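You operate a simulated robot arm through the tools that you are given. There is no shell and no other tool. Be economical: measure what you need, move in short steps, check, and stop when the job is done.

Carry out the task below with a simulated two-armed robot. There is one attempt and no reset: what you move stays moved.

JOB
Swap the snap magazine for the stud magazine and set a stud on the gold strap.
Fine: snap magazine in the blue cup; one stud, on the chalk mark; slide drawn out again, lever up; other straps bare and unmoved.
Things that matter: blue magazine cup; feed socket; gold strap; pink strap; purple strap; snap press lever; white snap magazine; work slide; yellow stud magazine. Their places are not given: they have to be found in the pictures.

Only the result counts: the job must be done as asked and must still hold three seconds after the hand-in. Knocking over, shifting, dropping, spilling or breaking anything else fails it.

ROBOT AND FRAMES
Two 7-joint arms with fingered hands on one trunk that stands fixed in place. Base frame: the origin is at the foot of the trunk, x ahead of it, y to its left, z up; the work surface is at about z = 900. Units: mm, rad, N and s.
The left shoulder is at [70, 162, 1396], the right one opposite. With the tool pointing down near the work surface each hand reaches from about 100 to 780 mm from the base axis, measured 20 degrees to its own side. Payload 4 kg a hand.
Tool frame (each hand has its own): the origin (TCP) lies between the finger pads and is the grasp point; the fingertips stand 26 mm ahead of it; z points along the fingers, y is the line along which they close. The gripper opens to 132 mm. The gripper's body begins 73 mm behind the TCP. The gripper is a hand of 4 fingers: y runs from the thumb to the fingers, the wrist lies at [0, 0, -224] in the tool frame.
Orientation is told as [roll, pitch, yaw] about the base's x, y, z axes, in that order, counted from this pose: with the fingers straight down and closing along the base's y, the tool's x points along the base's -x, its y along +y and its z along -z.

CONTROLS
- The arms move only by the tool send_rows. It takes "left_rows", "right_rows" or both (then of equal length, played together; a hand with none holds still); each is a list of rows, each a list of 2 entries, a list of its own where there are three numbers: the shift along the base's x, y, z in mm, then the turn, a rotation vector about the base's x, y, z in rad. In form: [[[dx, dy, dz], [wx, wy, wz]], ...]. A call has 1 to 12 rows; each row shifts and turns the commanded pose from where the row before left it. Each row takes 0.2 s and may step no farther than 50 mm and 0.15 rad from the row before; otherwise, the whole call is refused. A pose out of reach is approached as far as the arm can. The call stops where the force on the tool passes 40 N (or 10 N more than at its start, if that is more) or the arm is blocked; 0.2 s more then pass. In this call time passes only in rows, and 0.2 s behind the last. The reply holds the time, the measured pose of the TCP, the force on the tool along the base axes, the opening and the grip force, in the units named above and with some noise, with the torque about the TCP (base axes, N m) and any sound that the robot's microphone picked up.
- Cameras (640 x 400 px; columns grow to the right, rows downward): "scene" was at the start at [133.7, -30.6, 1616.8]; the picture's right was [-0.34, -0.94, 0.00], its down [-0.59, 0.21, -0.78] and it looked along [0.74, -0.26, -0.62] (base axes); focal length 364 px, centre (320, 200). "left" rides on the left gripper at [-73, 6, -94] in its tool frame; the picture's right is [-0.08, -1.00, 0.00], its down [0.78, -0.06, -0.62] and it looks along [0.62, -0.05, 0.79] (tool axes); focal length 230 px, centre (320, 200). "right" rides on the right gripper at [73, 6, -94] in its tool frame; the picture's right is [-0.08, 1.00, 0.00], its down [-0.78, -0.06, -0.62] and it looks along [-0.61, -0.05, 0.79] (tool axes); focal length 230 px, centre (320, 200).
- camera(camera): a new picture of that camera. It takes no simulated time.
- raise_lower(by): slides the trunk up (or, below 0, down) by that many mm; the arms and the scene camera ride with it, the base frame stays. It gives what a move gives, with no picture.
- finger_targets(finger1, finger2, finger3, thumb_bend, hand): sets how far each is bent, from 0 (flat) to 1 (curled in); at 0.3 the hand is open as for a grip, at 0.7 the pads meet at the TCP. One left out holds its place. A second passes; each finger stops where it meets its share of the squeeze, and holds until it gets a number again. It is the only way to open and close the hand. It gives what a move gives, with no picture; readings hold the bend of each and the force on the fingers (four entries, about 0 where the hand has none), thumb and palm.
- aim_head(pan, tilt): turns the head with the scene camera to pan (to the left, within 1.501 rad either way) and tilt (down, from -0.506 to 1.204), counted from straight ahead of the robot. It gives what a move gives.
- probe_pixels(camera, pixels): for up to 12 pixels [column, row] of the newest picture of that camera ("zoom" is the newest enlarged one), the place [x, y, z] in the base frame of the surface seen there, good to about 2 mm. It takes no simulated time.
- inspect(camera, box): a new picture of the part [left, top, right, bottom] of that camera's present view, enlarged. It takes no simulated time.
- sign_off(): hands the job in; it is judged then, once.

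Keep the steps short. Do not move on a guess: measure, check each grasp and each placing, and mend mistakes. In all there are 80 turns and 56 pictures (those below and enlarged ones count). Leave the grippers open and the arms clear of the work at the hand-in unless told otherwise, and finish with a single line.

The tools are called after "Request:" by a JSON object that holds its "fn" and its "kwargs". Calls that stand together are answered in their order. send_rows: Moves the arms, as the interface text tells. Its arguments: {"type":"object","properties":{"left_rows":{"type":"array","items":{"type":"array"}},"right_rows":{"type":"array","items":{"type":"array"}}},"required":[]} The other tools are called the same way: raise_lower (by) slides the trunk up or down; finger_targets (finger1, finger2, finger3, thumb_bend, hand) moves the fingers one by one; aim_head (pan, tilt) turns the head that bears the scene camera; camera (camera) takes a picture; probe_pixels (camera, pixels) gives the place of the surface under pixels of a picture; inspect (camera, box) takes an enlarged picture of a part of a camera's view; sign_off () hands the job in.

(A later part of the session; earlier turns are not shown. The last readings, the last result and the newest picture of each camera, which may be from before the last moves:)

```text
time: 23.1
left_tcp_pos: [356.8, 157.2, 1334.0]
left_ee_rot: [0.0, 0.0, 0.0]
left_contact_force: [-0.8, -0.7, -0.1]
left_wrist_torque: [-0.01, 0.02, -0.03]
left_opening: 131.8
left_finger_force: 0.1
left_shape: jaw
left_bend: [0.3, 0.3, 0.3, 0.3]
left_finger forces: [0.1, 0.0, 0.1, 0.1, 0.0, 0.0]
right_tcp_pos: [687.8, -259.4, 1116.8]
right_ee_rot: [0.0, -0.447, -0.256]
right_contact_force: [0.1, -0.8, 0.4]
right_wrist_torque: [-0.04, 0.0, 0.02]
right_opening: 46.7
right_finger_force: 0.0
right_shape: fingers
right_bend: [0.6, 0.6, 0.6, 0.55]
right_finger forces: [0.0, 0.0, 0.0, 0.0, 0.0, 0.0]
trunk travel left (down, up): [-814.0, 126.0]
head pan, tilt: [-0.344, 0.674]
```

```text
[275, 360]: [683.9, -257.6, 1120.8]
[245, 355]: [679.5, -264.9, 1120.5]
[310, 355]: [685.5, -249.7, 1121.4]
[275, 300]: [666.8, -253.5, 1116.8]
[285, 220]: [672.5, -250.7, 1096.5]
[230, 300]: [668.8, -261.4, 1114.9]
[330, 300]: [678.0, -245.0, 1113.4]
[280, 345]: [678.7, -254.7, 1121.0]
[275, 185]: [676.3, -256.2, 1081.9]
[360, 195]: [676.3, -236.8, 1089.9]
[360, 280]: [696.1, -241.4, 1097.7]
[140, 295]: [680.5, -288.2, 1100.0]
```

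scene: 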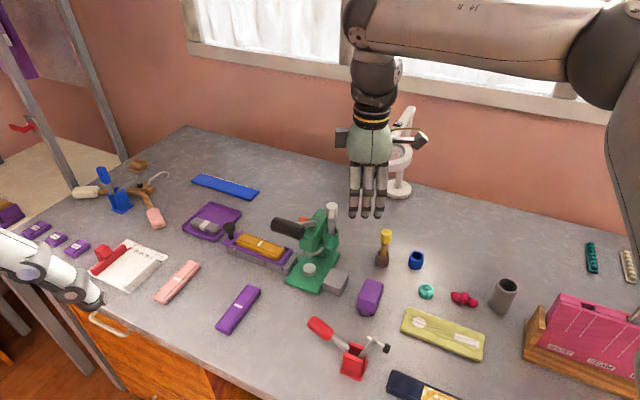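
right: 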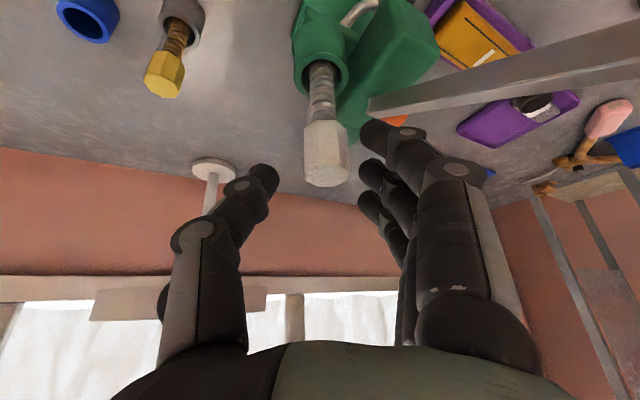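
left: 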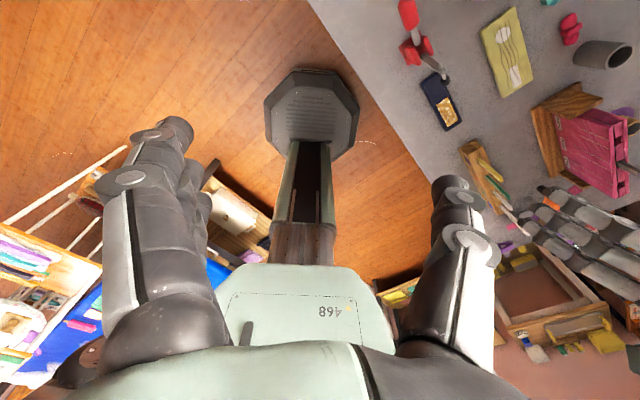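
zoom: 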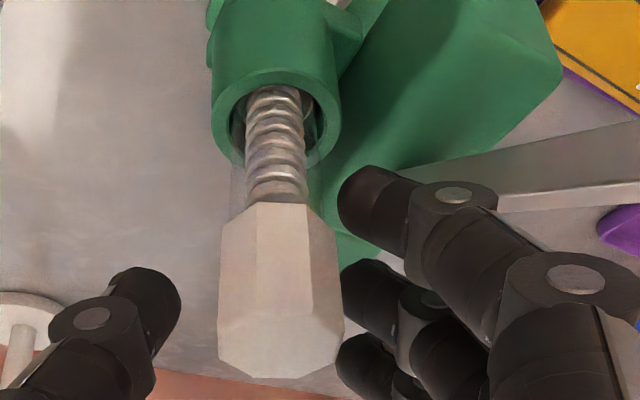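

The cap now leans about 12 mm toward the robot, with its top centre near (680,-256,1121). I'll recentre the hand on it, slightly behind to allow for the fingertip lead, and close all fingers.

Request:
{"fn": "send_rows", "kwargs": {"right_rows": [[[-6, 2, -2], [0, 0, 0]], [[-5, 1, -3], [0, 0, 0]], [[0, 0, 0], [0, 0, 0]]]}}

Request:
{"fn": "finger_targets", "kwargs": {"hand": "right", "finger2": 0.72, "finger3": 0.72, "finger1": 0.67, "thumb_bend": 0.72}}

Request:
{"fn": "inspect", "kwargs": {"camera": "right", "box": [220, 50, 460, 220]}}

```text
time: 23.9
left_tcp_pos: [356.9, 158.1, 1334.9]
left_ee_rot: [0.001, 0.0, -0.001]
left_contact_force: [-0.1, -0.3, -0.2]
left_wrist_torque: [-0.01, 0.02, 0.05]
left_opening: 131.8
left_finger_force: 0.0
left_shape: jaw
left_bend: [0.3, 0.3, 0.3, 0.3]
left_finger forces: [0.1, 0.0, 0.0, 0.0, 0.0, 0.0]
right_tcp_pos: [676.8, -257.2, 1111.4]
right_ee_rot: [-0.001, -0.448, -0.259]
right_contact_force: [0.6, -0.6, 0.8]
right_wrist_torque: [0.01, 0.05, 0.0]
right_opening: 46.6
right_finger_force: 0.0
right_shape: fingers
right_bend: [0.6, 0.6, 0.6, 0.55]
right_finger forces: [0.1, 0.1, 0.0, 0.0, 0.1, 0.1]
trunk travel left (down, up): [-814.0, 126.0]
head pan, tilt: [-0.344, 0.674]
```

```text
time: 24.9
left_tcp_pos: [356.9, 157.4, 1334.0]
left_ee_rot: [0.001, -0.002, 0.001]
left_contact_force: [-0.4, 0.3, 0.3]
left_wrist_torque: [-0.01, 0.0, -0.01]
left_opening: 131.8
left_finger_force: 0.1
left_shape: jaw
left_bend: [0.3, 0.3, 0.3, 0.3]
left_finger forces: [0.0, 0.1, 0.0, 0.1, 0.0, 0.0]
right_tcp_pos: [676.3, -256.9, 1110.8]
right_ee_rot: [-0.001, -0.447, -0.256]
right_contact_force: [-0.1, -0.5, -1.0]
right_wrist_torque: [0.05, 0.02, 0.01]
right_opening: 23.5
right_finger_force: 8.7
right_shape: fingers
right_bend: [0.67, 0.65, 0.72, 0.67]
right_finger forces: [0.1, 7.5, 0.0, 0.0, 8.3, 0.1]
trunk travel left (down, up): [-814.0, 126.0]
head pan, tilt: [-0.344, 0.674]
```

```text
2.35 times, centred on (340, 135) of right
```

zoom: 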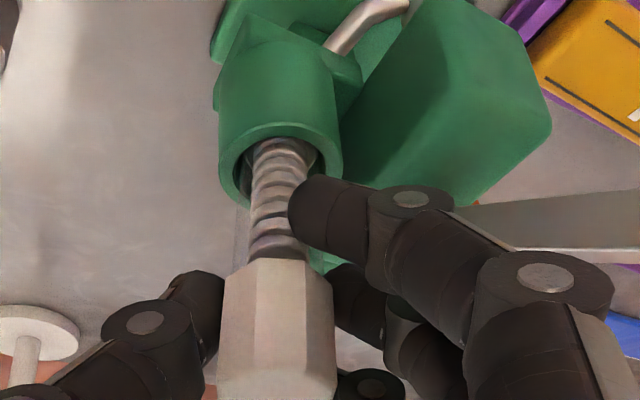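

Finger 2 and the thumb now pinch the cap at about 8 N. I'll pull fingers 1 and 3 away so the magazine can hang straight, then lift gently with the trunk.

Request:
{"fn": "finger_targets", "kwargs": {"hand": "right", "finger1": 0.58, "finger3": 0.6}}

Request:
{"fn": "raise_lower", "kwargs": {"by": 20}}

Request:
{"fn": "inspect", "kwargs": {"camera": "scene", "box": [270, 160, 390, 250]}}

```text
time: 25.9
left_tcp_pos: [357.3, 157.5, 1334.9]
left_ee_rot: [-0.001, 0.001, -0.001]
left_contact_force: [-0.1, 0.5, 0.3]
left_wrist_torque: [0.02, 0.01, 0.02]
left_opening: 132.1
left_finger_force: 0.1
left_shape: jaw
left_bend: [0.3, 0.3, 0.3, 0.3]
left_finger forces: [0.0, 0.1, 0.1, 0.0, 0.0, 0.0]
right_tcp_pos: [675.8, -256.3, 1110.8]
right_ee_rot: [0.001, -0.447, -0.256]
right_contact_force: [0.6, -0.8, -1.4]
right_wrist_torque: [0.05, 0.01, 0.01]
right_opening: 36.8
right_finger_force: 8.4
right_shape: fingers
right_bend: [0.57, 0.65, 0.6, 0.67]
right_finger forces: [0.1, 7.5, 0.0, 0.0, 8.4, 0.0]
trunk travel left (down, up): [-814.0, 126.0]
head pan, tilt: [-0.344, 0.674]
```

```text
time: 26.6
left_tcp_pos: [357.1, 157.6, 1353.1]
left_ee_rot: [-0.001, 0.0, 0.001]
left_contact_force: [-0.2, 0.0, -0.4]
left_wrist_torque: [0.02, 0.0, 0.02]
left_opening: 131.8
left_finger_force: 0.0
left_shape: jaw
left_bend: [0.3, 0.3, 0.3, 0.3]
left_finger forces: [0.1, 0.1, 0.0, 0.0, 0.1, 0.0]
right_tcp_pos: [676.6, -256.0, 1131.7]
right_ee_rot: [0.0, -0.447, -0.256]
right_contact_force: [-0.1, 0.0, -0.1]
right_wrist_torque: [-0.01, 0.0, -0.01]
right_opening: 36.3
right_finger_force: 7.8
right_shape: fingers
right_bend: [0.57, 0.65, 0.6, 0.68]
right_finger forces: [0.0, 8.1, 0.0, 0.1, 8.2, 0.0]
trunk travel left (down, up): [-834.0, 106.0]
head pan, tilt: [-0.344, 0.674]
```

```text
4.44 times, centred on (330, 205) of scene
```

zoom: 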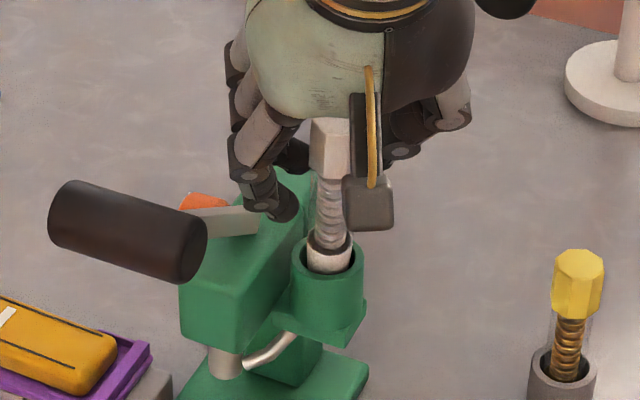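

It is lifting out, and the white foot now shows at (330,255). I'll raise it another 45 mm.

Request:
{"fn": "raise_lower", "kwargs": {"by": 45}}

Request:
{"fn": "inspect", "kwargs": {"camera": "scene", "box": [270, 150, 430, 280]}}

```text
time: 27.5
left_tcp_pos: [358.0, 158.2, 1399.2]
left_ee_rot: [-0.001, 0.001, 0.0]
left_contact_force: [0.4, -0.2, 0.6]
left_wrist_torque: [-0.01, 0.04, -0.01]
left_opening: 131.8
left_finger_force: 0.0
left_shape: jaw
left_bend: [0.3, 0.3, 0.3, 0.3]
left_finger forces: [0.1, 0.1, 0.0, 0.0, 0.0, 0.0]
right_tcp_pos: [676.9, -257.6, 1176.4]
right_ee_rot: [0.001, -0.447, -0.255]
right_contact_force: [-0.2, -1.2, -0.3]
right_wrist_torque: [0.01, 0.02, -0.04]
right_opening: 36.4
right_finger_force: 8.1
right_shape: fingers
right_bend: [0.57, 0.65, 0.6, 0.68]
right_finger forces: [0.0, 8.1, 0.1, 0.1, 8.3, 0.0]
trunk travel left (down, up): [-879.0, 61.0]
head pan, tilt: [-0.344, 0.674]
```

```text
3.08 times, centred on (350, 215) of scene
```

zoom: 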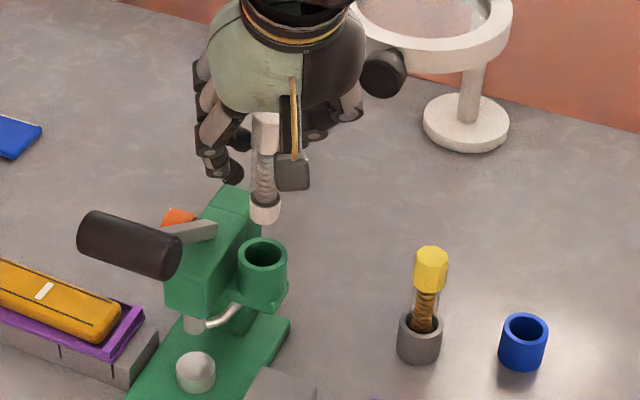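

It's free and hanging nearly straight. I'll measure the foot and cap relative to the hand.

Request:
{"fn": "probe_pixels", "kwargs": {"camera": "zoom", "pixels": [[265, 203], [253, 206], [277, 206], [265, 220], [265, 118], [265, 140], [264, 252], [243, 252], [285, 255], [385, 75], [325, 340]]}}

Request:
{"fn": "inspect", "kwargs": {"camera": "right", "box": [220, 50, 460, 220]}}

```text
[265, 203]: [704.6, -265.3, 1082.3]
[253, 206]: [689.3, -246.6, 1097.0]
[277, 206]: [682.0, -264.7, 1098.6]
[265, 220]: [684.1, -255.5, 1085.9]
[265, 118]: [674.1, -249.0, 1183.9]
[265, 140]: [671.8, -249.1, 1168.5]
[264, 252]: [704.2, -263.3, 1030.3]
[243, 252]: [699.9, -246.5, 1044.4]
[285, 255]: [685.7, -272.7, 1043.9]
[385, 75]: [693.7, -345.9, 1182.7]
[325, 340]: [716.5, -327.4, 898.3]
```

```text
2.35 times, centred on (340, 135) of right
```

zoom: 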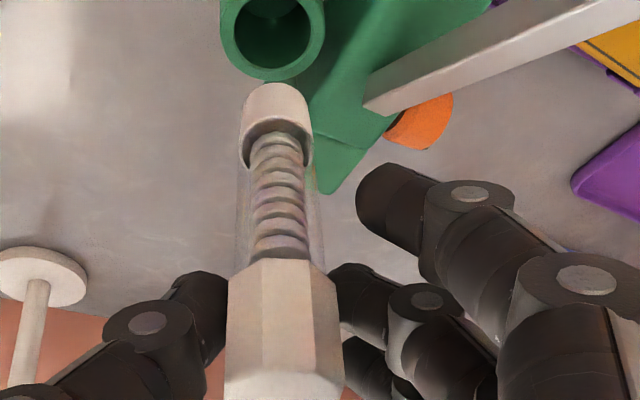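

The foot is free at z ≈ 1084 and leads the TCP by about 14 mm. I'll back away from the press and lever, turn toward the cup's direction and reduce the tilt by 0.1. Then I'll move sideways well behind the magnifier knob.

Request:
{"fn": "send_rows", "kwargs": {"right_rows": [[[-40, -8, 0], [0, 0, 0]], [[-45, -8, 0], [0, 0, 0]], [[-45, -8, 0], [0, 0, 0]], [[-8, -30, 0], [0, 0, -0.12]], [[0, -40, 0], [0, 0, -0.12]], [[0, -40, 0], [0.048, 0.088, 0]], [[0, -40, 0], [0, 0, 0]], [[0, -40, 0], [0, 0, 0]], [[0, 0, 0], [0, 0, 0]]]}}

```text
time: 29.5
left_tcp_pos: [357.2, 157.6, 1399.2]
left_ee_rot: [0.002, 0.0, 0.0]
left_contact_force: [-0.1, 0.3, -0.2]
left_wrist_torque: [0.01, 0.01, -0.01]
left_opening: 132.1
left_finger_force: 0.0
left_shape: jaw
left_bend: [0.3, 0.3, 0.3, 0.3]
left_finger forces: [0.1, 0.0, 0.1, 0.0, 0.0, 0.1]
right_tcp_pos: [539.5, -468.8, 1175.1]
right_ee_rot: [0.0, -0.347, -0.5]
right_contact_force: [-0.5, 0.9, -0.9]
right_wrist_torque: [0.01, 0.0, -0.02]
right_opening: 36.1
right_finger_force: 7.9
right_shape: fingers
right_bend: [0.57, 0.65, 0.6, 0.68]
right_finger forces: [0.0, 8.0, 0.0, 0.0, 8.3, 0.0]
trunk travel left (down, up): [-879.0, 61.0]
head pan, tilt: [-0.344, 0.674]
```

Now I'll lower the trunk 120 mm, leaving the foot at about z 962 above the small items, and move forward over the cup.

Request:
{"fn": "raise_lower", "kwargs": {"by": -120}}

Request:
{"fn": "send_rows", "kwargs": {"right_rows": [[[30, 0, 0], [0, 0, 0]], [[30, 0, 0], [0, 0, 0]], [[30, -2, 0], [0, 0, 0]], [[0, 0, 0], [0, 0, 0]]]}}

Request:
{"fn": "inspect", "kwargs": {"camera": "scene", "box": [360, 130, 480, 230]}}

Request:
{"fn": "inspect", "kwargs": {"camera": "right", "box": [220, 0, 420, 220]}}

```text
time: 31.0
left_tcp_pos: [356.4, 157.1, 1279.6]
left_ee_rot: [0.001, -0.001, 0.001]
left_contact_force: [-0.1, -0.1, -0.1]
left_wrist_torque: [0.0, 0.02, 0.0]
left_opening: 131.8
left_finger_force: 0.0
left_shape: jaw
left_bend: [0.3, 0.3, 0.3, 0.3]
left_finger forces: [0.0, 0.1, 0.0, 0.0, 0.0, 0.0]
right_tcp_pos: [538.3, -468.5, 1054.7]
right_ee_rot: [0.001, -0.348, -0.498]
right_contact_force: [0.1, 0.2, -1.0]
right_wrist_torque: [-0.02, 0.03, 0.01]
right_opening: 35.9
right_finger_force: 8.3
right_shape: fingers
right_bend: [0.57, 0.65, 0.6, 0.68]
right_finger forces: [0.0, 8.0, 0.0, 0.1, 8.3, 0.1]
trunk travel left (down, up): [-759.0, 181.0]
head pan, tilt: [-0.344, 0.674]
```

```text
time: 32.0
left_tcp_pos: [356.6, 157.7, 1279.9]
left_ee_rot: [0.0, 0.0, 0.0]
left_contact_force: [0.4, -1.1, 0.6]
left_wrist_torque: [-0.01, -0.04, -0.02]
left_opening: 131.9
left_finger_force: 0.1
left_shape: jaw
left_bend: [0.3, 0.3, 0.3, 0.3]
left_finger forces: [0.0, 0.1, 0.0, 0.0, 0.0, 0.1]
right_tcp_pos: [627.8, -469.9, 1055.7]
right_ee_rot: [0.001, -0.346, -0.497]
right_contact_force: [0.2, 0.6, -0.5]
right_wrist_torque: [0.0, 0.01, 0.0]
right_opening: 36.4
right_finger_force: 7.9
right_shape: fingers
right_bend: [0.57, 0.65, 0.6, 0.68]
right_finger forces: [0.1, 7.9, 0.0, 0.0, 8.2, 0.1]
trunk travel left (down, up): [-759.0, 181.0]
head pan, tilt: [-0.344, 0.674]
```

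```text
4.00 times, centred on (420, 180) of scene
```

zoom: 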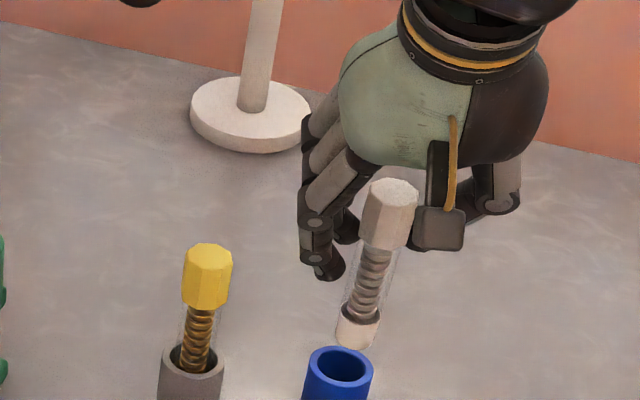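

```text
1.82 times, centred on (320, 110) of right
```

zoom: 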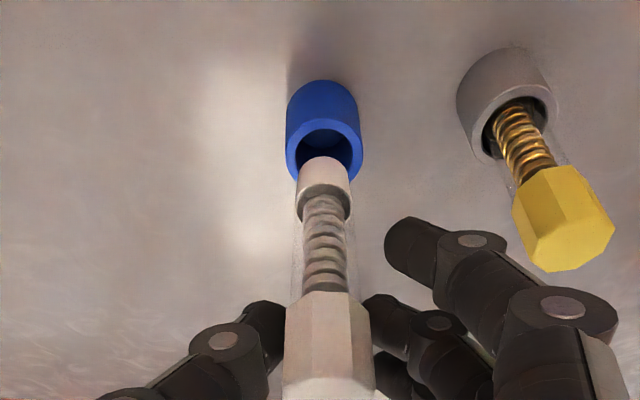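

Request:
{"fn": "probe_pixels", "kwargs": {"camera": "zoom", "pixels": [[325, 162], [325, 180], [303, 185], [346, 185], [325, 210], [328, 320], [328, 380], [289, 165], [358, 160], [300, 130], [350, 130]]}}

Request:
{"fn": "probe_pixels", "kwargs": {"camera": "scene", "pixels": [[320, 200]]}}

Request:
{"fn": "inspect", "kwargs": {"camera": "scene", "box": [380, 160, 460, 240]}}

```text
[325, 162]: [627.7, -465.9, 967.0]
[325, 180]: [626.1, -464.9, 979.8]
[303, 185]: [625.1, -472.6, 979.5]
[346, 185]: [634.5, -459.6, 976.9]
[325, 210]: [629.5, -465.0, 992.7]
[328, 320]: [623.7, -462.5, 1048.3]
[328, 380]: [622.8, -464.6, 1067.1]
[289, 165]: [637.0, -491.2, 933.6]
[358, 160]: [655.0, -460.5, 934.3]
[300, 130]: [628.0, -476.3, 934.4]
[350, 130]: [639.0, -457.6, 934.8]
```

```text
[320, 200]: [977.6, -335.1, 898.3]
```

```text
5.00 times, centred on (420, 200) of scene
```

zoom: 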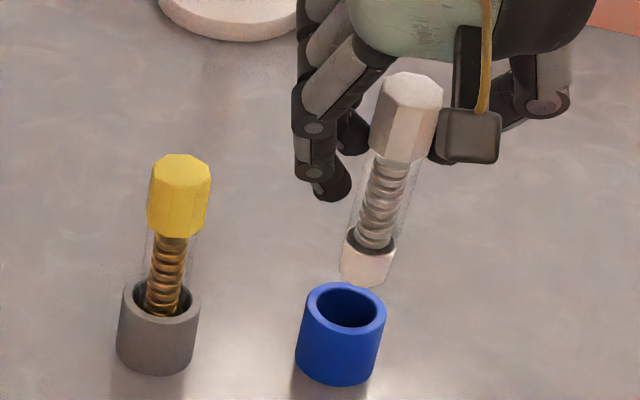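

The foot centre is at about (636,-470), z 963, and the cup centre at (646,-475). I'll shift by (10,-5) and descend 25 mm.

Request:
{"fn": "send_rows", "kwargs": {"right_rows": [[[10, -5, 0], [0, 0, 0]], [[0, 0, 0], [0, 0, 0]], [[0, 0, -12], [0, 0, 0]], [[0, 0, -12], [0, 0, 0]], [[0, 0, 0], [0, 0, 0]]]}}

Request:
{"fn": "inspect", "kwargs": {"camera": "scene", "box": [380, 160, 460, 240]}}

Request:
{"fn": "inspect", "kwargs": {"camera": "right", "box": [250, 40, 390, 220]}}

```text
time: 33.2
left_tcp_pos: [355.9, 159.1, 1278.3]
left_ee_rot: [0.001, 0.0, -0.001]
left_contact_force: [-0.3, 0.1, -0.1]
left_wrist_torque: [-0.02, 0.0, 0.01]
left_opening: 132.1
left_finger_force: 0.1
left_shape: jaw
left_bend: [0.3, 0.3, 0.3, 0.3]
left_finger forces: [0.0, 0.0, 0.1, 0.0, 0.0, 0.1]
right_tcp_pos: [638.9, -474.7, 1031.5]
right_ee_rot: [0.001, -0.348, -0.497]
right_contact_force: [0.6, -0.3, -1.1]
right_wrist_torque: [-0.01, 0.0, -0.02]
right_opening: 36.1
right_finger_force: 7.9
right_shape: fingers
right_bend: [0.57, 0.65, 0.6, 0.68]
right_finger forces: [0.0, 7.9, 0.0, 0.0, 8.3, 0.0]
trunk travel left (down, up): [-759.0, 181.0]
head pan, tilt: [-0.344, 0.674]
```

```text
5.00 times, centred on (420, 200) of scene
```

zoom: 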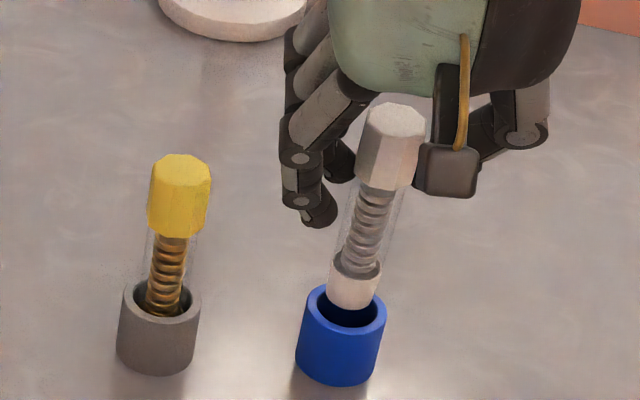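

```text
2.22 times, centred on (320, 130) of right
```

zoom: 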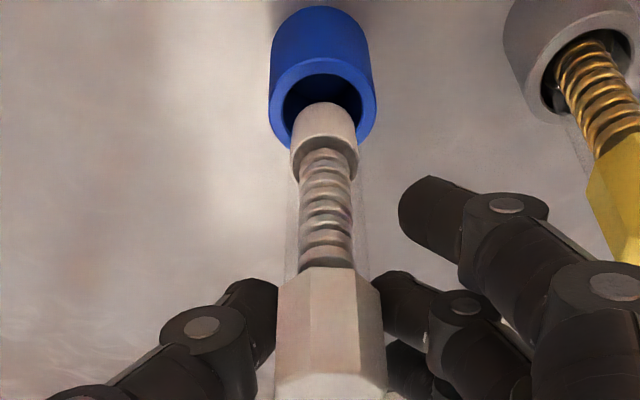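

Request:
{"fn": "probe_pixels", "kwargs": {"camera": "zoom", "pixels": [[323, 120], [298, 140], [353, 140], [323, 107], [323, 165], [323, 77], [325, 300], [300, 80], [345, 80]]}}

```text
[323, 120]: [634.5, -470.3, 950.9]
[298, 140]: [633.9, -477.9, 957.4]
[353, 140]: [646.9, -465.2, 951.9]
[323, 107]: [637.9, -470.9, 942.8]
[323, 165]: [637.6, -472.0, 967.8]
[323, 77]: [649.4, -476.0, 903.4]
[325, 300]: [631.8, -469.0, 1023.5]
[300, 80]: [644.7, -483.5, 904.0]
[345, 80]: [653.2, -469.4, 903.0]
```

The foot centre is at about (645.5,-476), right over the cup. I'll lower it in small steps and watch the force.

Request:
{"fn": "send_rows", "kwargs": {"right_rows": [[[0, 0, -8], [0, 0, 0]], [[0, 0, -8], [0, 0, 0]], [[0, 0, -8], [0, 0, 0]], [[0, 0, 0], [0, 0, 0]]]}}

Request:
{"fn": "inspect", "kwargs": {"camera": "scene", "box": [380, 160, 460, 240]}}

```text
time: 34.2
left_tcp_pos: [358.0, 157.9, 1278.2]
left_ee_rot: [0.0, 0.0, 0.0]
left_contact_force: [0.4, -0.2, -0.8]
left_wrist_torque: [0.0, 0.0, -0.01]
left_opening: 132.0
left_finger_force: 0.0
left_shape: jaw
left_bend: [0.3, 0.3, 0.3, 0.3]
left_finger forces: [0.0, 0.0, 0.1, 0.0, 0.0, 0.1]
right_tcp_pos: [640.3, -475.1, 1008.9]
right_ee_rot: [0.001, -0.347, -0.496]
right_contact_force: [0.4, 0.0, -0.7]
right_wrist_torque: [0.02, 0.01, -0.01]
right_opening: 36.2
right_finger_force: 8.1
right_shape: fingers
right_bend: [0.57, 0.65, 0.6, 0.68]
right_finger forces: [0.0, 7.9, 0.1, 0.0, 8.1, 0.0]
trunk travel left (down, up): [-759.0, 181.0]
head pan, tilt: [-0.344, 0.674]
```

```text
5.00 times, centred on (420, 200) of scene
```

zoom: 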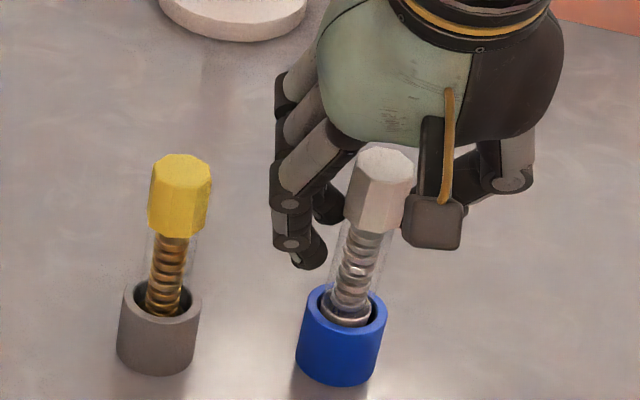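

It is going into the cup freely. I'll lower the last ~12 mm until it touches.

Request:
{"fn": "send_rows", "kwargs": {"right_rows": [[[0, 0, -5], [0, 0, 0]], [[0, 0, -4], [0, 0, 0]], [[0, 0, -2], [0, 0, 0]], [[0, 0, 0], [0, 0, 0]]]}}

```text
time: 35.2
left_tcp_pos: [356.8, 159.1, 1279.3]
left_ee_rot: [0.001, 0.0, 0.0]
left_contact_force: [-0.3, 0.2, -0.6]
left_wrist_torque: [-0.04, -0.02, 0.01]
left_opening: 131.7
left_finger_force: 0.1
left_shape: jaw
left_bend: [0.3, 0.3, 0.3, 0.3]
left_finger forces: [0.1, 0.0, 0.1, 0.1, 0.0, 0.1]
right_tcp_pos: [639.9, -474.8, 998.5]
right_ee_rot: [0.002, -0.347, -0.497]
right_contact_force: [-0.2, -0.8, 0.2]
right_wrist_torque: [-0.01, -0.02, 0.01]
right_opening: 36.1
right_finger_force: 8.3
right_shape: fingers
right_bend: [0.57, 0.65, 0.6, 0.68]
right_finger forces: [0.0, 7.8, 0.0, 0.1, 8.5, 0.1]
trunk travel left (down, up): [-759.0, 181.0]
head pan, tilt: [-0.344, 0.674]
```

Request:
{"fn": "send_rows", "kwargs": {"right_rows": [[[0, 0, -2], [0, 0, 0]], [[0, 0, -1], [0, 0, 0]], [[0, 0, 0], [0, 0, 0]]]}}

Request:
{"fn": "finger_targets", "kwargs": {"hand": "right", "finger1": 0.52, "finger2": 0.52, "finger3": 0.52, "thumb_bend": 0.52}}

Request:
{"fn": "inspect", "kwargs": {"camera": "scene", "box": [380, 160, 460, 240]}}

```text
time: 36.0
left_tcp_pos: [355.2, 157.9, 1279.2]
left_ee_rot: [-0.002, 0.0, 0.0]
left_contact_force: [0.8, -0.7, 0.5]
left_wrist_torque: [0.0, 0.02, 0.01]
left_opening: 131.9
left_finger_force: 0.0
left_shape: jaw
left_bend: [0.3, 0.3, 0.3, 0.3]
left_finger forces: [0.0, 0.0, 0.0, 0.0, 0.0, 0.1]
right_tcp_pos: [638.9, -475.3, 994.3]
right_ee_rot: [0.003, -0.349, -0.499]
right_contact_force: [0.4, -0.7, 6.1]
right_wrist_torque: [-0.11, 0.02, -0.01]
right_opening: 35.0
right_finger_force: 8.0
right_shape: fingers
right_bend: [0.57, 0.65, 0.6, 0.69]
right_finger forces: [0.1, 7.0, 0.0, 0.0, 9.1, 0.0]
trunk travel left (down, up): [-759.0, 181.0]
head pan, tilt: [-0.344, 0.674]
```

```text
time: 37.0
left_tcp_pos: [357.4, 158.2, 1278.5]
left_ee_rot: [-0.002, 0.001, -0.001]
left_contact_force: [0.2, -0.1, -1.0]
left_wrist_torque: [0.02, 0.01, 0.02]
left_opening: 131.9
left_finger_force: 0.0
left_shape: jaw
left_bend: [0.3, 0.3, 0.3, 0.3]
left_finger forces: [0.0, 0.1, 0.0, 0.0, 0.1, 0.0]
right_tcp_pos: [641.2, -474.5, 995.2]
right_ee_rot: [0.002, -0.348, -0.497]
right_contact_force: [-0.7, 0.8, 0.2]
right_wrist_torque: [-0.02, -0.01, 0.03]
right_opening: 63.5
right_finger_force: 0.0
right_shape: fingers
right_bend: [0.52, 0.52, 0.52, 0.52]
right_finger forces: [0.0, 0.0, 0.0, 0.0, 0.0, 0.0]
trunk travel left (down, up): [-759.0, 181.0]
head pan, tilt: [-0.344, 0.674]
```

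```text
5.00 times, centred on (420, 200) of scene
```

zoom: 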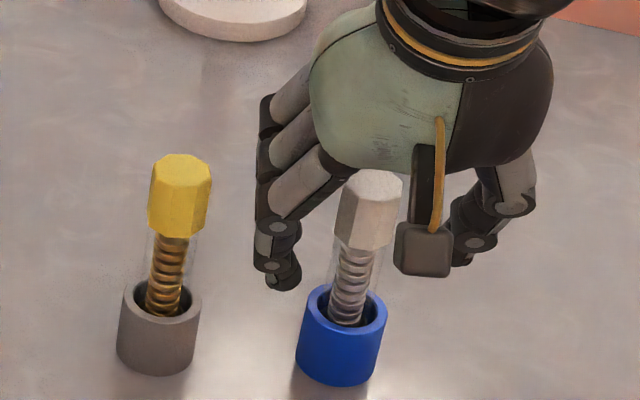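

The white magazine stands in the blue cup. Next I'll rise straight up, turn to yaw -0.26 and tilt 0.45, and move above the yellow cap at (681.5,-396).

Request:
{"fn": "send_rows", "kwargs": {"right_rows": [[[0, 0, 22], [0, 0, 0]], [[0, 0, 22], [0, 0, 0]], [[0, 0, 22], [0, 0, 0]], [[0, 10, 0], [0, 0, 0.12]], [[0, 20, 0], [0, 0, 0.12]], [[10, 20, 0], [-0.026, -0.097, 0]], [[12, 20, 0], [0, 0, 0]], [[11, 11, 0], [0, 0, 0]], [[0, 0, 0], [0, 0, 0]]]}}

Request:
{"fn": "camera", "kwargs": {"camera": "right"}}

```text
time: 39.0
left_tcp_pos: [357.6, 157.9, 1279.5]
left_ee_rot: [-0.001, 0.0, 0.0]
left_contact_force: [0.0, 0.4, -0.6]
left_wrist_torque: [0.02, 0.0, -0.02]
left_opening: 132.0
left_finger_force: 0.1
left_shape: jaw
left_bend: [0.3, 0.3, 0.3, 0.3]
left_finger forces: [0.0, 0.1, 0.0, 0.1, 0.0, 0.0]
right_tcp_pos: [670.7, -393.6, 1060.0]
right_ee_rot: [0.001, -0.449, -0.256]
right_contact_force: [-0.6, -0.4, 0.1]
right_wrist_torque: [0.03, 0.02, 0.0]
right_opening: 63.4
right_finger_force: 0.1
right_shape: fingers
right_bend: [0.52, 0.52, 0.52, 0.52]
right_finger forces: [0.0, 0.0, 0.0, 0.0, 0.1, 0.1]
trunk travel left (down, up): [-759.0, 181.0]
head pan, tilt: [-0.344, 0.674]
```

```text
18 pictures are left
```

right: 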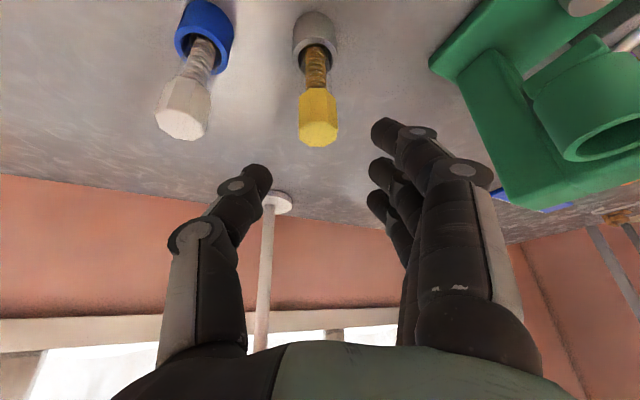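

The path is clear on both sides. I'll adjust 3 mm forward and lower with the trunk onto the cap.

Request:
{"fn": "send_rows", "kwargs": {"right_rows": [[[4, 0, 0], [0, 0, 0]], [[0, 0, 0], [0, 0, 0]]]}}

Request:
{"fn": "raise_lower", "kwargs": {"by": -62}}

Request:
{"fn": "inspect", "kwargs": {"camera": "right", "box": [220, 50, 460, 220]}}

```text
time: 39.6
left_tcp_pos: [356.0, 158.4, 1278.8]
left_ee_rot: [-0.001, 0.0, 0.001]
left_contact_force: [0.2, -0.4, 0.3]
left_wrist_torque: [-0.02, -0.02, 0.02]
left_opening: 132.0
left_finger_force: 0.1
left_shape: jaw
left_bend: [0.3, 0.3, 0.3, 0.3]
left_finger forces: [0.1, 0.1, 0.0, 0.0, 0.1, 0.0]
right_tcp_pos: [675.7, -394.2, 1061.6]
right_ee_rot: [0.002, -0.448, -0.257]
right_contact_force: [0.7, -0.1, 0.1]
right_wrist_torque: [-0.02, 0.01, 0.03]
right_opening: 63.3
right_finger_force: 0.0
right_shape: fingers
right_bend: [0.52, 0.52, 0.52, 0.52]
right_finger forces: [0.0, 0.0, 0.0, 0.0, 0.1, 0.1]
trunk travel left (down, up): [-759.0, 181.0]
head pan, tilt: [-0.344, 0.674]
```

```text
time: 40.6
left_tcp_pos: [356.5, 157.3, 1217.1]
left_ee_rot: [-0.001, 0.0, 0.002]
left_contact_force: [0.1, -0.4, 0.5]
left_wrist_torque: [-0.01, 0.04, 0.03]
left_opening: 132.0
left_finger_force: 0.0
left_shape: jaw
left_bend: [0.3, 0.3, 0.3, 0.3]
left_finger forces: [0.1, 0.0, 0.1, 0.0, 0.0, 0.0]
right_tcp_pos: [674.5, -393.6, 997.4]
right_ee_rot: [0.0, -0.448, -0.257]
right_contact_force: [-0.5, 0.3, 0.3]
right_wrist_torque: [0.0, 0.0, -0.02]
right_opening: 63.3
right_finger_force: 0.0
right_shape: fingers
right_bend: [0.52, 0.52, 0.52, 0.52]
right_finger forces: [0.1, 0.0, 0.1, 0.0, 0.0, 0.0]
trunk travel left (down, up): [-697.0, 243.0]
head pan, tilt: [-0.344, 0.674]
```

```text
2.35 times, centred on (340, 135) of right
```

zoom: 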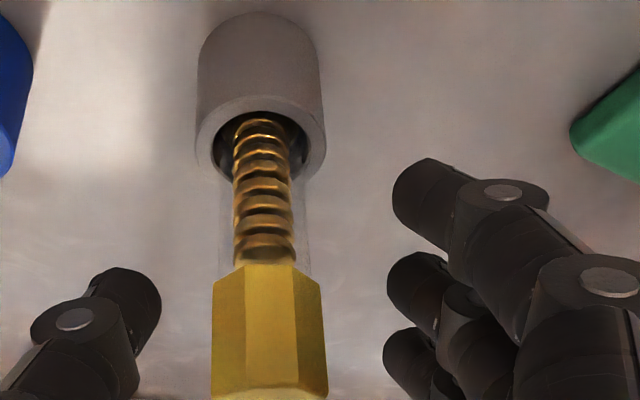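

Similar picture to the good white grasp. I'll close finger 2 and the thumb in two stages.

Request:
{"fn": "finger_targets", "kwargs": {"hand": "right", "finger1": 0.57, "finger2": 0.72, "finger3": 0.6, "thumb_bend": 0.72}}

Request:
{"fn": "inspect", "kwargs": {"camera": "right", "box": [220, 50, 460, 220]}}

```text
time: 41.6
left_tcp_pos: [356.8, 156.7, 1216.9]
left_ee_rot: [0.0, 0.0, 0.001]
left_contact_force: [0.3, -0.9, -0.3]
left_wrist_torque: [0.02, -0.03, 0.0]
left_opening: 131.7
left_finger_force: 0.1
left_shape: jaw
left_bend: [0.3, 0.3, 0.3, 0.3]
left_finger forces: [0.0, 0.1, 0.1, 0.0, 0.0, 0.0]
right_tcp_pos: [674.9, -393.7, 997.9]
right_ee_rot: [0.0, -0.45, -0.257]
right_contact_force: [0.1, 0.1, -0.5]
right_wrist_torque: [0.02, 0.03, 0.02]
right_opening: 38.5
right_finger_force: 7.4
right_shape: fingers
right_bend: [0.56, 0.63, 0.6, 0.68]
right_finger forces: [0.0, 8.0, 0.1, 0.1, 7.4, 0.0]
trunk travel left (down, up): [-697.0, 243.0]
head pan, tilt: [-0.344, 0.674]
```

```text
2.35 times, centred on (340, 135) of right
```

zoom: 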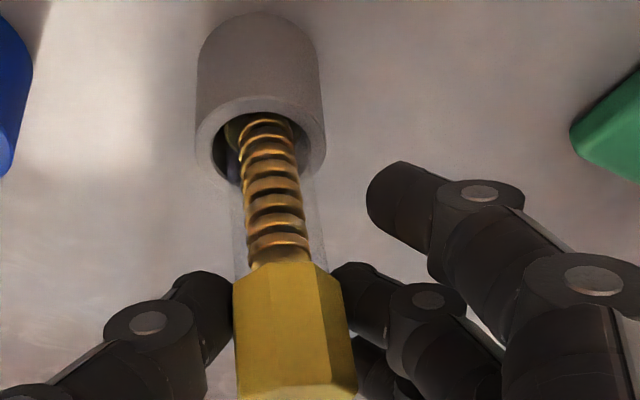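

Gripped at about 8 N. I'll lift 58 mm with the trunk, then back away toward the robot before going higher.

Request:
{"fn": "raise_lower", "kwargs": {"by": 58}}

Request:
{"fn": "send_rows", "kwargs": {"right_rows": [[[-35, 5, 0], [0, 0, 0]], [[-40, 8, 0], [0, 0, 0]], [[-40, 20, 0], [0, 0, 0]], [[-20, 20, 0], [0, 0, 0]], [[0, 0, 0], [0, 0, 0]]]}}

Request:
{"fn": "inspect", "kwargs": {"camera": "scene", "box": [320, 130, 500, 260]}}

```text
time: 42.6
left_tcp_pos: [356.7, 158.4, 1275.1]
left_ee_rot: [0.002, 0.001, -0.001]
left_contact_force: [-0.8, -0.2, -0.8]
left_wrist_torque: [0.02, 0.0, -0.03]
left_opening: 131.9
left_finger_force: 0.1
left_shape: jaw
left_bend: [0.3, 0.3, 0.3, 0.3]
left_finger forces: [0.1, 0.0, 0.0, 0.0, 0.0, 0.0]
right_tcp_pos: [676.5, -393.6, 1056.5]
right_ee_rot: [0.0, -0.448, -0.255]
right_contact_force: [0.0, 0.2, -0.7]
right_wrist_torque: [-0.02, 0.03, 0.01]
right_opening: 38.1
right_finger_force: 7.6
right_shape: fingers
right_bend: [0.56, 0.63, 0.6, 0.68]
right_finger forces: [0.0, 8.2, 0.1, 0.0, 7.7, 0.0]
trunk travel left (down, up): [-755.0, 185.0]
head pan, tilt: [-0.344, 0.674]
```

```text
time: 43.8
left_tcp_pos: [356.9, 157.2, 1275.4]
left_ee_rot: [0.001, 0.001, 0.002]
left_contact_force: [0.4, -0.2, 0.1]
left_wrist_torque: [-0.01, -0.03, 0.01]
left_opening: 132.0
left_finger_force: 0.0
left_shape: jaw
left_bend: [0.3, 0.3, 0.3, 0.3]
left_finger forces: [0.1, 0.0, 0.0, 0.0, 0.0, 0.0]
right_tcp_pos: [538.2, -341.6, 1055.0]
right_ee_rot: [0.002, -0.449, -0.258]
right_contact_force: [0.1, 0.4, 0.2]
right_wrist_torque: [-0.03, 0.01, -0.04]
right_opening: 37.8
right_finger_force: 7.3
right_shape: fingers
right_bend: [0.56, 0.63, 0.6, 0.68]
right_finger forces: [0.1, 8.1, 0.0, 0.1, 7.6, 0.0]
trunk travel left (down, up): [-755.0, 185.0]
head pan, tilt: [-0.344, 0.674]
```

```text
3.08 times, centred on (410, 195) of scene
```

zoom: 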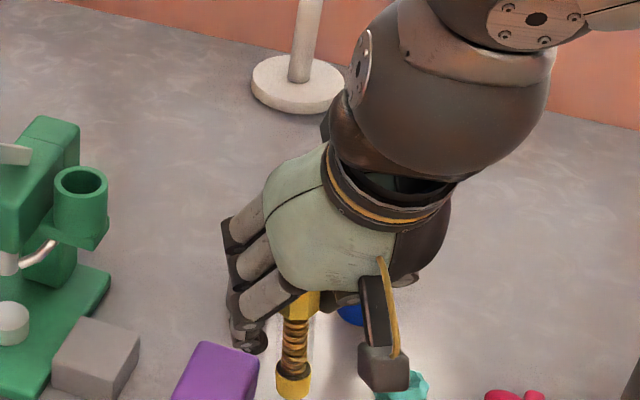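

It's out. I'll raise the trunk 125 mm and move part of the way toward the socket, then measure the foot against the socket.

Request:
{"fn": "raise_lower", "kwargs": {"by": 125}}

Request:
{"fn": "send_rows", "kwargs": {"right_rows": [[[25, 20, 0], [0, 0, 0]], [[40, 20, 0], [0, 0, 0]], [[40, 20, 0], [0, 0, 0]], [[25, 20, 0], [0, 0, 0]], [[0, 0, 0], [0, 0, 0]]]}}

Request:
{"fn": "inspect", "kwargs": {"camera": "right", "box": [220, 20, 460, 220]}}

```text
time: 45.3
left_tcp_pos: [357.5, 158.2, 1400.8]
left_ee_rot: [0.0, -0.001, 0.001]
left_contact_force: [0.2, -0.1, 0.0]
left_wrist_torque: [-0.02, -0.02, 0.02]
left_opening: 131.8
left_finger_force: 0.0
left_shape: jaw
left_bend: [0.3, 0.3, 0.3, 0.3]
left_finger forces: [0.1, 0.0, 0.0, 0.0, 0.0, 0.0]
right_tcp_pos: [537.3, -340.1, 1180.3]
right_ee_rot: [-0.001, -0.448, -0.258]
right_contact_force: [-0.3, -0.3, -0.7]
right_wrist_torque: [-0.01, -0.01, 0.03]
right_opening: 38.1
right_finger_force: 7.8
right_shape: fingers
right_bend: [0.56, 0.63, 0.6, 0.68]
right_finger forces: [0.0, 8.2, 0.0, 0.0, 7.6, 0.1]
trunk travel left (down, up): [-880.0, 60.0]
head pan, tilt: [-0.344, 0.674]
```

```text
time: 46.5
left_tcp_pos: [356.1, 158.5, 1400.2]
left_ee_rot: [0.002, -0.001, -0.002]
left_contact_force: [-1.1, 0.3, -0.4]
left_wrist_torque: [0.07, -0.03, 0.03]
left_opening: 131.9
left_finger_force: 0.0
left_shape: jaw
left_bend: [0.3, 0.3, 0.3, 0.3]
left_finger forces: [0.0, 0.0, 0.0, 0.0, 0.0, 0.0]
right_tcp_pos: [667.2, -259.7, 1179.2]
right_ee_rot: [0.0, -0.449, -0.255]
right_contact_force: [0.1, -0.4, -1.7]
right_wrist_torque: [0.01, -0.05, -0.02]
right_opening: 37.7
right_finger_force: 8.1
right_shape: fingers
right_bend: [0.56, 0.63, 0.6, 0.68]
right_finger forces: [0.1, 8.2, 0.0, 0.0, 7.6, 0.0]
trunk travel left (down, up): [-880.0, 60.0]
head pan, tilt: [-0.344, 0.674]
```

```text
2.00 times, centred on (340, 120) of right
```

zoom: 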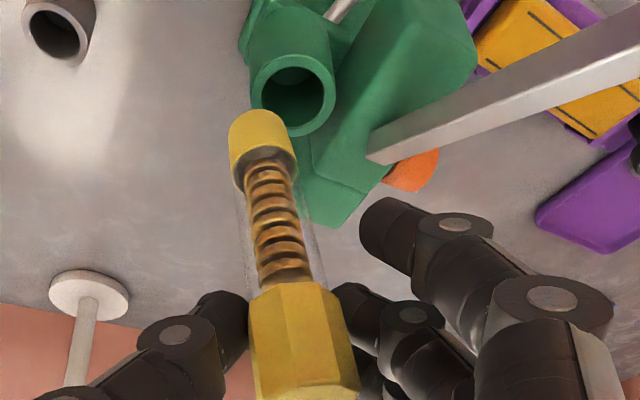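

Request:
{"fn": "probe_pixels", "kwargs": {"camera": "zoom", "pixels": [[260, 135], [236, 150], [286, 150], [262, 160], [262, 118], [300, 330], [258, 330], [345, 330], [310, 390], [290, 60], [262, 95], [328, 90]]}}

```text
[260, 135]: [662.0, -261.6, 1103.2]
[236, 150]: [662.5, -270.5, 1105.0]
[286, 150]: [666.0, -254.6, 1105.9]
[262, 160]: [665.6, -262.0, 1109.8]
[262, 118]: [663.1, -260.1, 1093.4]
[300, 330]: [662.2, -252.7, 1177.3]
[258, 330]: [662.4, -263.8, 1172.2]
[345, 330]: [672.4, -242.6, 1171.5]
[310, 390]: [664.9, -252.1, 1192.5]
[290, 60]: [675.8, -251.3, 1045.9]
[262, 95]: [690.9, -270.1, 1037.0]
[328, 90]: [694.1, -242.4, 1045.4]
```

The magazine leans sideways about 0.115 rad, with the foot 9 mm toward -y of the cap. I'll rotate the hand to make it upright and then shift so the foot comes over the socket centre (691.3,-257.9).

Request:
{"fn": "send_rows", "kwargs": {"right_rows": [[[0, 0, 0], [0.111, -0.03, 0]], [[0, 0, 0], [0, 0, 0]], [[10, -1, 0], [0, 0, 0]], [[8, -1, 0], [0, 0, 0]], [[0, 0, 0], [0, 0, 0]]]}}

Request:
{"fn": "inspect", "kwargs": {"camera": "right", "box": [220, 20, 460, 220]}}

```text
time: 47.7
left_tcp_pos: [356.2, 157.1, 1401.2]
left_ee_rot: [0.001, 0.0, 0.001]
left_contact_force: [-0.6, -0.4, 0.0]
left_wrist_torque: [-0.03, 0.02, 0.01]
left_opening: 132.0
left_finger_force: 0.2
left_shape: jaw
left_bend: [0.3, 0.3, 0.3, 0.3]
left_finger forces: [0.1, 0.0, 0.0, 0.0, 0.0, 0.1]
right_tcp_pos: [687.1, -263.9, 1180.4]
right_ee_rot: [0.128, -0.445, -0.312]
right_contact_force: [-0.5, 0.9, -0.6]
right_wrist_torque: [0.02, 0.03, -0.01]
right_opening: 37.7
right_finger_force: 8.1
right_shape: fingers
right_bend: [0.56, 0.63, 0.6, 0.68]
right_finger forces: [0.1, 8.2, 0.0, 0.0, 7.6, 0.0]
trunk travel left (down, up): [-880.0, 60.0]
head pan, tilt: [-0.344, 0.674]
```

```text
2.00 times, centred on (340, 120) of right
```

zoom: 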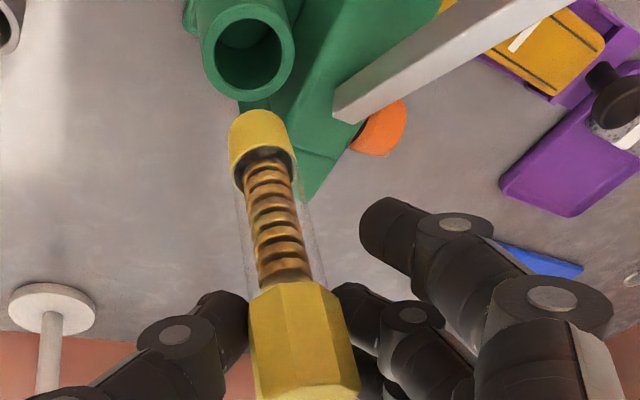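

Request:
{"fn": "probe_pixels", "kwargs": {"camera": "zoom", "pixels": [[260, 135], [236, 150], [286, 150], [262, 118], [300, 330], [258, 330], [345, 330], [310, 390], [208, 50], [290, 50], [248, 10], [250, 92]]}}

```text
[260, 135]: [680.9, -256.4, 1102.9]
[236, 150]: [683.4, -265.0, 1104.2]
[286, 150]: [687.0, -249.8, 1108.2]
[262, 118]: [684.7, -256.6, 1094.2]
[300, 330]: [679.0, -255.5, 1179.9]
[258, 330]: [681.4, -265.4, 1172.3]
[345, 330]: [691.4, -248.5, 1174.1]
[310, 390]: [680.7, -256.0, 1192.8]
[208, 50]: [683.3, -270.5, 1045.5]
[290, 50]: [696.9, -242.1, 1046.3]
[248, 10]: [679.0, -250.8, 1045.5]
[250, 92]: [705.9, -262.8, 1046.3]
```

The magazine is now upright and its foot is within about 2 mm of the socket centre. I'll nudge by (1.5,1.5) and lower 40 mm with the trunk.

Request:
{"fn": "send_rows", "kwargs": {"right_rows": [[[1.5, 1.5, 0], [0, 0, 0]], [[0, 0, 0], [0, 0, 0]]]}}

Request:
{"fn": "raise_lower", "kwargs": {"by": -42}}

Request:
{"fn": "inspect", "kwargs": {"camera": "scene", "box": [280, 160, 380, 240]}}

```text
time: 48.3
left_tcp_pos: [356.7, 156.7, 1399.4]
left_ee_rot: [0.001, 0.0, 0.0]
left_contact_force: [0.5, 0.0, -0.1]
left_wrist_torque: [0.01, 0.01, -0.02]
left_opening: 132.0
left_finger_force: 0.1
left_shape: jaw
left_bend: [0.3, 0.3, 0.3, 0.3]
left_finger forces: [0.0, 0.0, 0.0, 0.0, 0.0, 0.0]
right_tcp_pos: [686.6, -261.2, 1180.4]
right_ee_rot: [0.129, -0.448, -0.312]
right_contact_force: [0.3, 0.0, -0.6]
right_wrist_torque: [-0.01, 0.02, 0.04]
right_opening: 37.5
right_finger_force: 7.7
right_shape: fingers
right_bend: [0.56, 0.63, 0.6, 0.68]
right_finger forces: [0.1, 8.2, 0.1, 0.0, 7.5, 0.0]
trunk travel left (down, up): [-880.0, 60.0]
head pan, tilt: [-0.344, 0.674]
```

```text
time: 49.1
left_tcp_pos: [356.2, 157.8, 1358.8]
left_ee_rot: [0.0, -0.001, -0.002]
left_contact_force: [-0.3, 0.0, -1.4]
left_wrist_torque: [-0.02, -0.01, 0.0]
left_opening: 132.0
left_finger_force: 0.1
left_shape: jaw
left_bend: [0.3, 0.3, 0.3, 0.3]
left_finger forces: [0.0, 0.0, 0.1, 0.0, 0.0, 0.1]
right_tcp_pos: [687.5, -260.9, 1139.7]
right_ee_rot: [0.129, -0.444, -0.312]
right_contact_force: [0.1, -0.8, 0.3]
right_wrist_torque: [-0.02, 0.0, -0.02]
right_opening: 37.7
right_finger_force: 8.1
right_shape: fingers
right_bend: [0.56, 0.63, 0.6, 0.68]
right_finger forces: [0.0, 8.3, 0.0, 0.0, 7.5, 0.0]
trunk travel left (down, up): [-838.0, 102.0]
head pan, tilt: [-0.344, 0.674]
```

```text
5.00 times, centred on (330, 200) of scene
```

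zoom: 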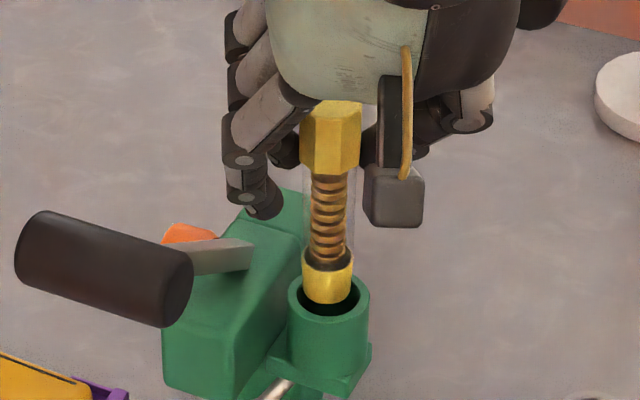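

The foot is centred at the mouth of the socket. I'll lower another 22 mm.

Request:
{"fn": "raise_lower", "kwargs": {"by": -22}}

Request:
{"fn": "send_rows", "kwargs": {"right_rows": [[[0, 0, -4], [0, 0, 0]], [[0, 0, -3], [0, 0, 0]], [[0, 0, 0], [0, 0, 0]]]}}

```text
time: 49.8
left_tcp_pos: [357.0, 157.4, 1335.7]
left_ee_rot: [0.002, 0.0, 0.001]
left_contact_force: [-0.5, 0.3, 0.4]
left_wrist_torque: [0.02, 0.02, 0.04]
left_opening: 131.6
left_finger_force: 0.0
left_shape: jaw
left_bend: [0.3, 0.3, 0.3, 0.3]
left_finger forces: [0.0, 0.0, 0.0, 0.0, 0.0, 0.1]
right_tcp_pos: [688.6, -261.5, 1116.1]
right_ee_rot: [0.127, -0.444, -0.312]
right_contact_force: [-0.3, 0.6, -0.7]
right_wrist_torque: [0.01, 0.01, 0.01]
right_opening: 37.6
right_finger_force: 8.5
right_shape: fingers
right_bend: [0.56, 0.63, 0.6, 0.68]
right_finger forces: [0.0, 8.2, 0.0, 0.0, 7.5, 0.1]
trunk travel left (down, up): [-816.0, 124.0]
head pan, tilt: [-0.344, 0.674]
```

```text
time: 50.6
left_tcp_pos: [356.7, 157.9, 1335.9]
left_ee_rot: [0.002, 0.0, 0.0]
left_contact_force: [0.3, 0.9, -0.2]
left_wrist_torque: [-0.01, 0.03, -0.01]
left_opening: 131.9
left_finger_force: 0.1
left_shape: jaw
left_bend: [0.3, 0.3, 0.3, 0.3]
left_finger forces: [0.0, 0.0, 0.1, 0.0, 0.0, 0.0]
right_tcp_pos: [688.4, -261.2, 1108.7]
right_ee_rot: [0.127, -0.445, -0.313]
right_contact_force: [-0.4, 0.9, -0.3]
right_wrist_torque: [0.02, 0.02, -0.01]
right_opening: 37.5
right_finger_force: 7.7
right_shape: fingers
right_bend: [0.56, 0.63, 0.6, 0.68]
right_finger forces: [0.1, 8.1, 0.1, 0.0, 7.6, 0.1]
trunk travel left (down, up): [-816.0, 124.0]
head pan, tilt: [-0.344, 0.674]
```

Request:
{"fn": "send_rows", "kwargs": {"right_rows": [[[0, 0, -2], [0, 0, 0]], [[0, 0, -1.5], [0, 0, 0]], [[0, 0, 0], [0, 0, 0]]]}}

```text
time: 51.4
left_tcp_pos: [355.8, 157.5, 1336.6]
left_ee_rot: [-0.002, 0.001, -0.001]
left_contact_force: [0.4, 0.4, 0.5]
left_wrist_torque: [0.01, -0.02, 0.02]
left_opening: 132.0
left_finger_force: 0.0
left_shape: jaw
left_bend: [0.3, 0.3, 0.3, 0.3]
left_finger forces: [0.0, 0.0, 0.1, 0.1, 0.1, 0.0]
right_tcp_pos: [687.7, -261.1, 1107.8]
right_ee_rot: [0.13, -0.446, -0.314]
right_contact_force: [0.9, -0.4, 5.6]
right_wrist_torque: [0.01, -0.06, -0.02]
right_opening: 37.4
right_finger_force: 8.0
right_shape: fingers
right_bend: [0.56, 0.63, 0.6, 0.69]
right_finger forces: [0.1, 8.1, 0.0, 0.0, 7.8, 0.1]
trunk travel left (down, up): [-816.0, 124.0]
head pan, tilt: [-0.344, 0.674]
```

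Contact at 5.6 N. I'll press 2 mm more to be sure it is seated, then release and check the cap height.

Request:
{"fn": "send_rows", "kwargs": {"right_rows": [[[0, 0, -1.5], [0, 0, 0]], [[0, 0, 0], [0, 0, 0]]]}}

Request:
{"fn": "finger_targets", "kwargs": {"hand": "right", "finger2": 0.57, "finger3": 0.57, "thumb_bend": 0.55}}

Request:
{"fn": "raise_lower", "kwargs": {"by": 65}}

Request:
{"fn": "inspect", "kwargs": {"camera": "scene", "box": [220, 170, 380, 300]}}

```text
time: 52.0
left_tcp_pos: [356.4, 158.0, 1335.8]
left_ee_rot: [-0.001, -0.001, -0.002]
left_contact_force: [-0.6, 0.9, 0.2]
left_wrist_torque: [0.02, -0.01, 0.01]
left_opening: 132.1
left_finger_force: 0.0
left_shape: jaw
left_bend: [0.3, 0.3, 0.3, 0.3]
left_finger forces: [0.1, 0.0, 0.1, 0.1, 0.0, 0.0]
right_tcp_pos: [686.9, -261.0, 1104.3]
right_ee_rot: [0.127, -0.443, -0.31]
right_contact_force: [-0.7, 0.6, -0.4]
right_wrist_torque: [0.03, 0.01, 0.01]
right_opening: 35.6
right_finger_force: 6.3
right_shape: fingers
right_bend: [0.56, 0.65, 0.6, 0.69]
right_finger forces: [0.0, 6.7, 0.0, 0.0, 6.4, 0.0]
trunk travel left (down, up): [-816.0, 124.0]
head pan, tilt: [-0.344, 0.674]
```

```text
time: 53.0
left_tcp_pos: [357.1, 157.1, 1335.6]
left_ee_rot: [-0.001, 0.0, 0.0]
left_contact_force: [-0.8, -0.2, -0.9]
left_wrist_torque: [0.03, -0.04, -0.01]
left_opening: 132.2
left_finger_force: 0.0
left_shape: jaw
left_bend: [0.3, 0.3, 0.3, 0.3]
left_finger forces: [0.0, 0.0, 0.1, 0.0, 0.1, 0.1]
right_tcp_pos: [687.5, -261.8, 1104.4]
right_ee_rot: [0.127, -0.445, -0.312]
right_contact_force: [0.1, 0.5, -0.1]
right_wrist_torque: [-0.03, 0.01, 0.0]
right_opening: 52.8
right_finger_force: 0.2
right_shape: fingers
right_bend: [0.56, 0.56, 0.56, 0.55]
right_finger forces: [0.1, 0.0, 0.0, 0.0, 0.0, 0.0]
trunk travel left (down, up): [-816.0, 124.0]
head pan, tilt: [-0.344, 0.674]
```

```text
time: 54.1
left_tcp_pos: [356.6, 157.7, 1400.8]
left_ee_rot: [0.0, 0.001, 0.001]
left_contact_force: [-0.5, 0.2, -0.6]
left_wrist_torque: [0.01, -0.01, -0.02]
left_opening: 131.9
left_finger_force: 0.0
left_shape: jaw
left_bend: [0.3, 0.3, 0.3, 0.3]
left_finger forces: [0.0, 0.0, 0.0, 0.0, 0.0, 0.1]
right_tcp_pos: [688.7, -260.5, 1168.9]
right_ee_rot: [0.127, -0.444, -0.312]
right_contact_force: [0.3, 1.3, 0.8]
right_wrist_torque: [-0.01, 0.01, -0.05]
right_opening: 53.0
right_finger_force: 0.0
right_shape: fingers
right_bend: [0.56, 0.56, 0.56, 0.55]
right_finger forces: [0.1, 0.1, 0.1, 0.0, 0.0, 0.1]
trunk travel left (down, up): [-881.0, 59.0]
head pan, tilt: [-0.344, 0.674]
```

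```text
3.08 times, centred on (300, 235) of scene
```

zoom: 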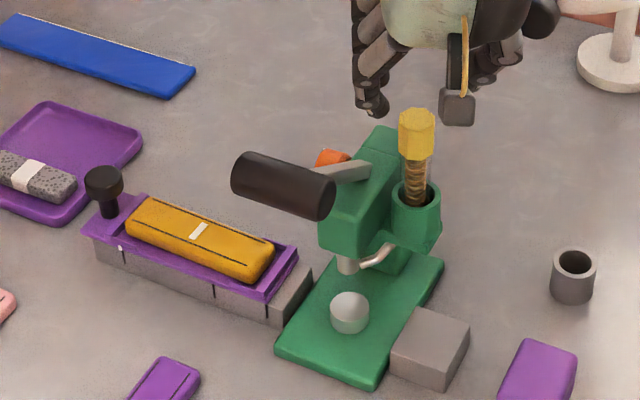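

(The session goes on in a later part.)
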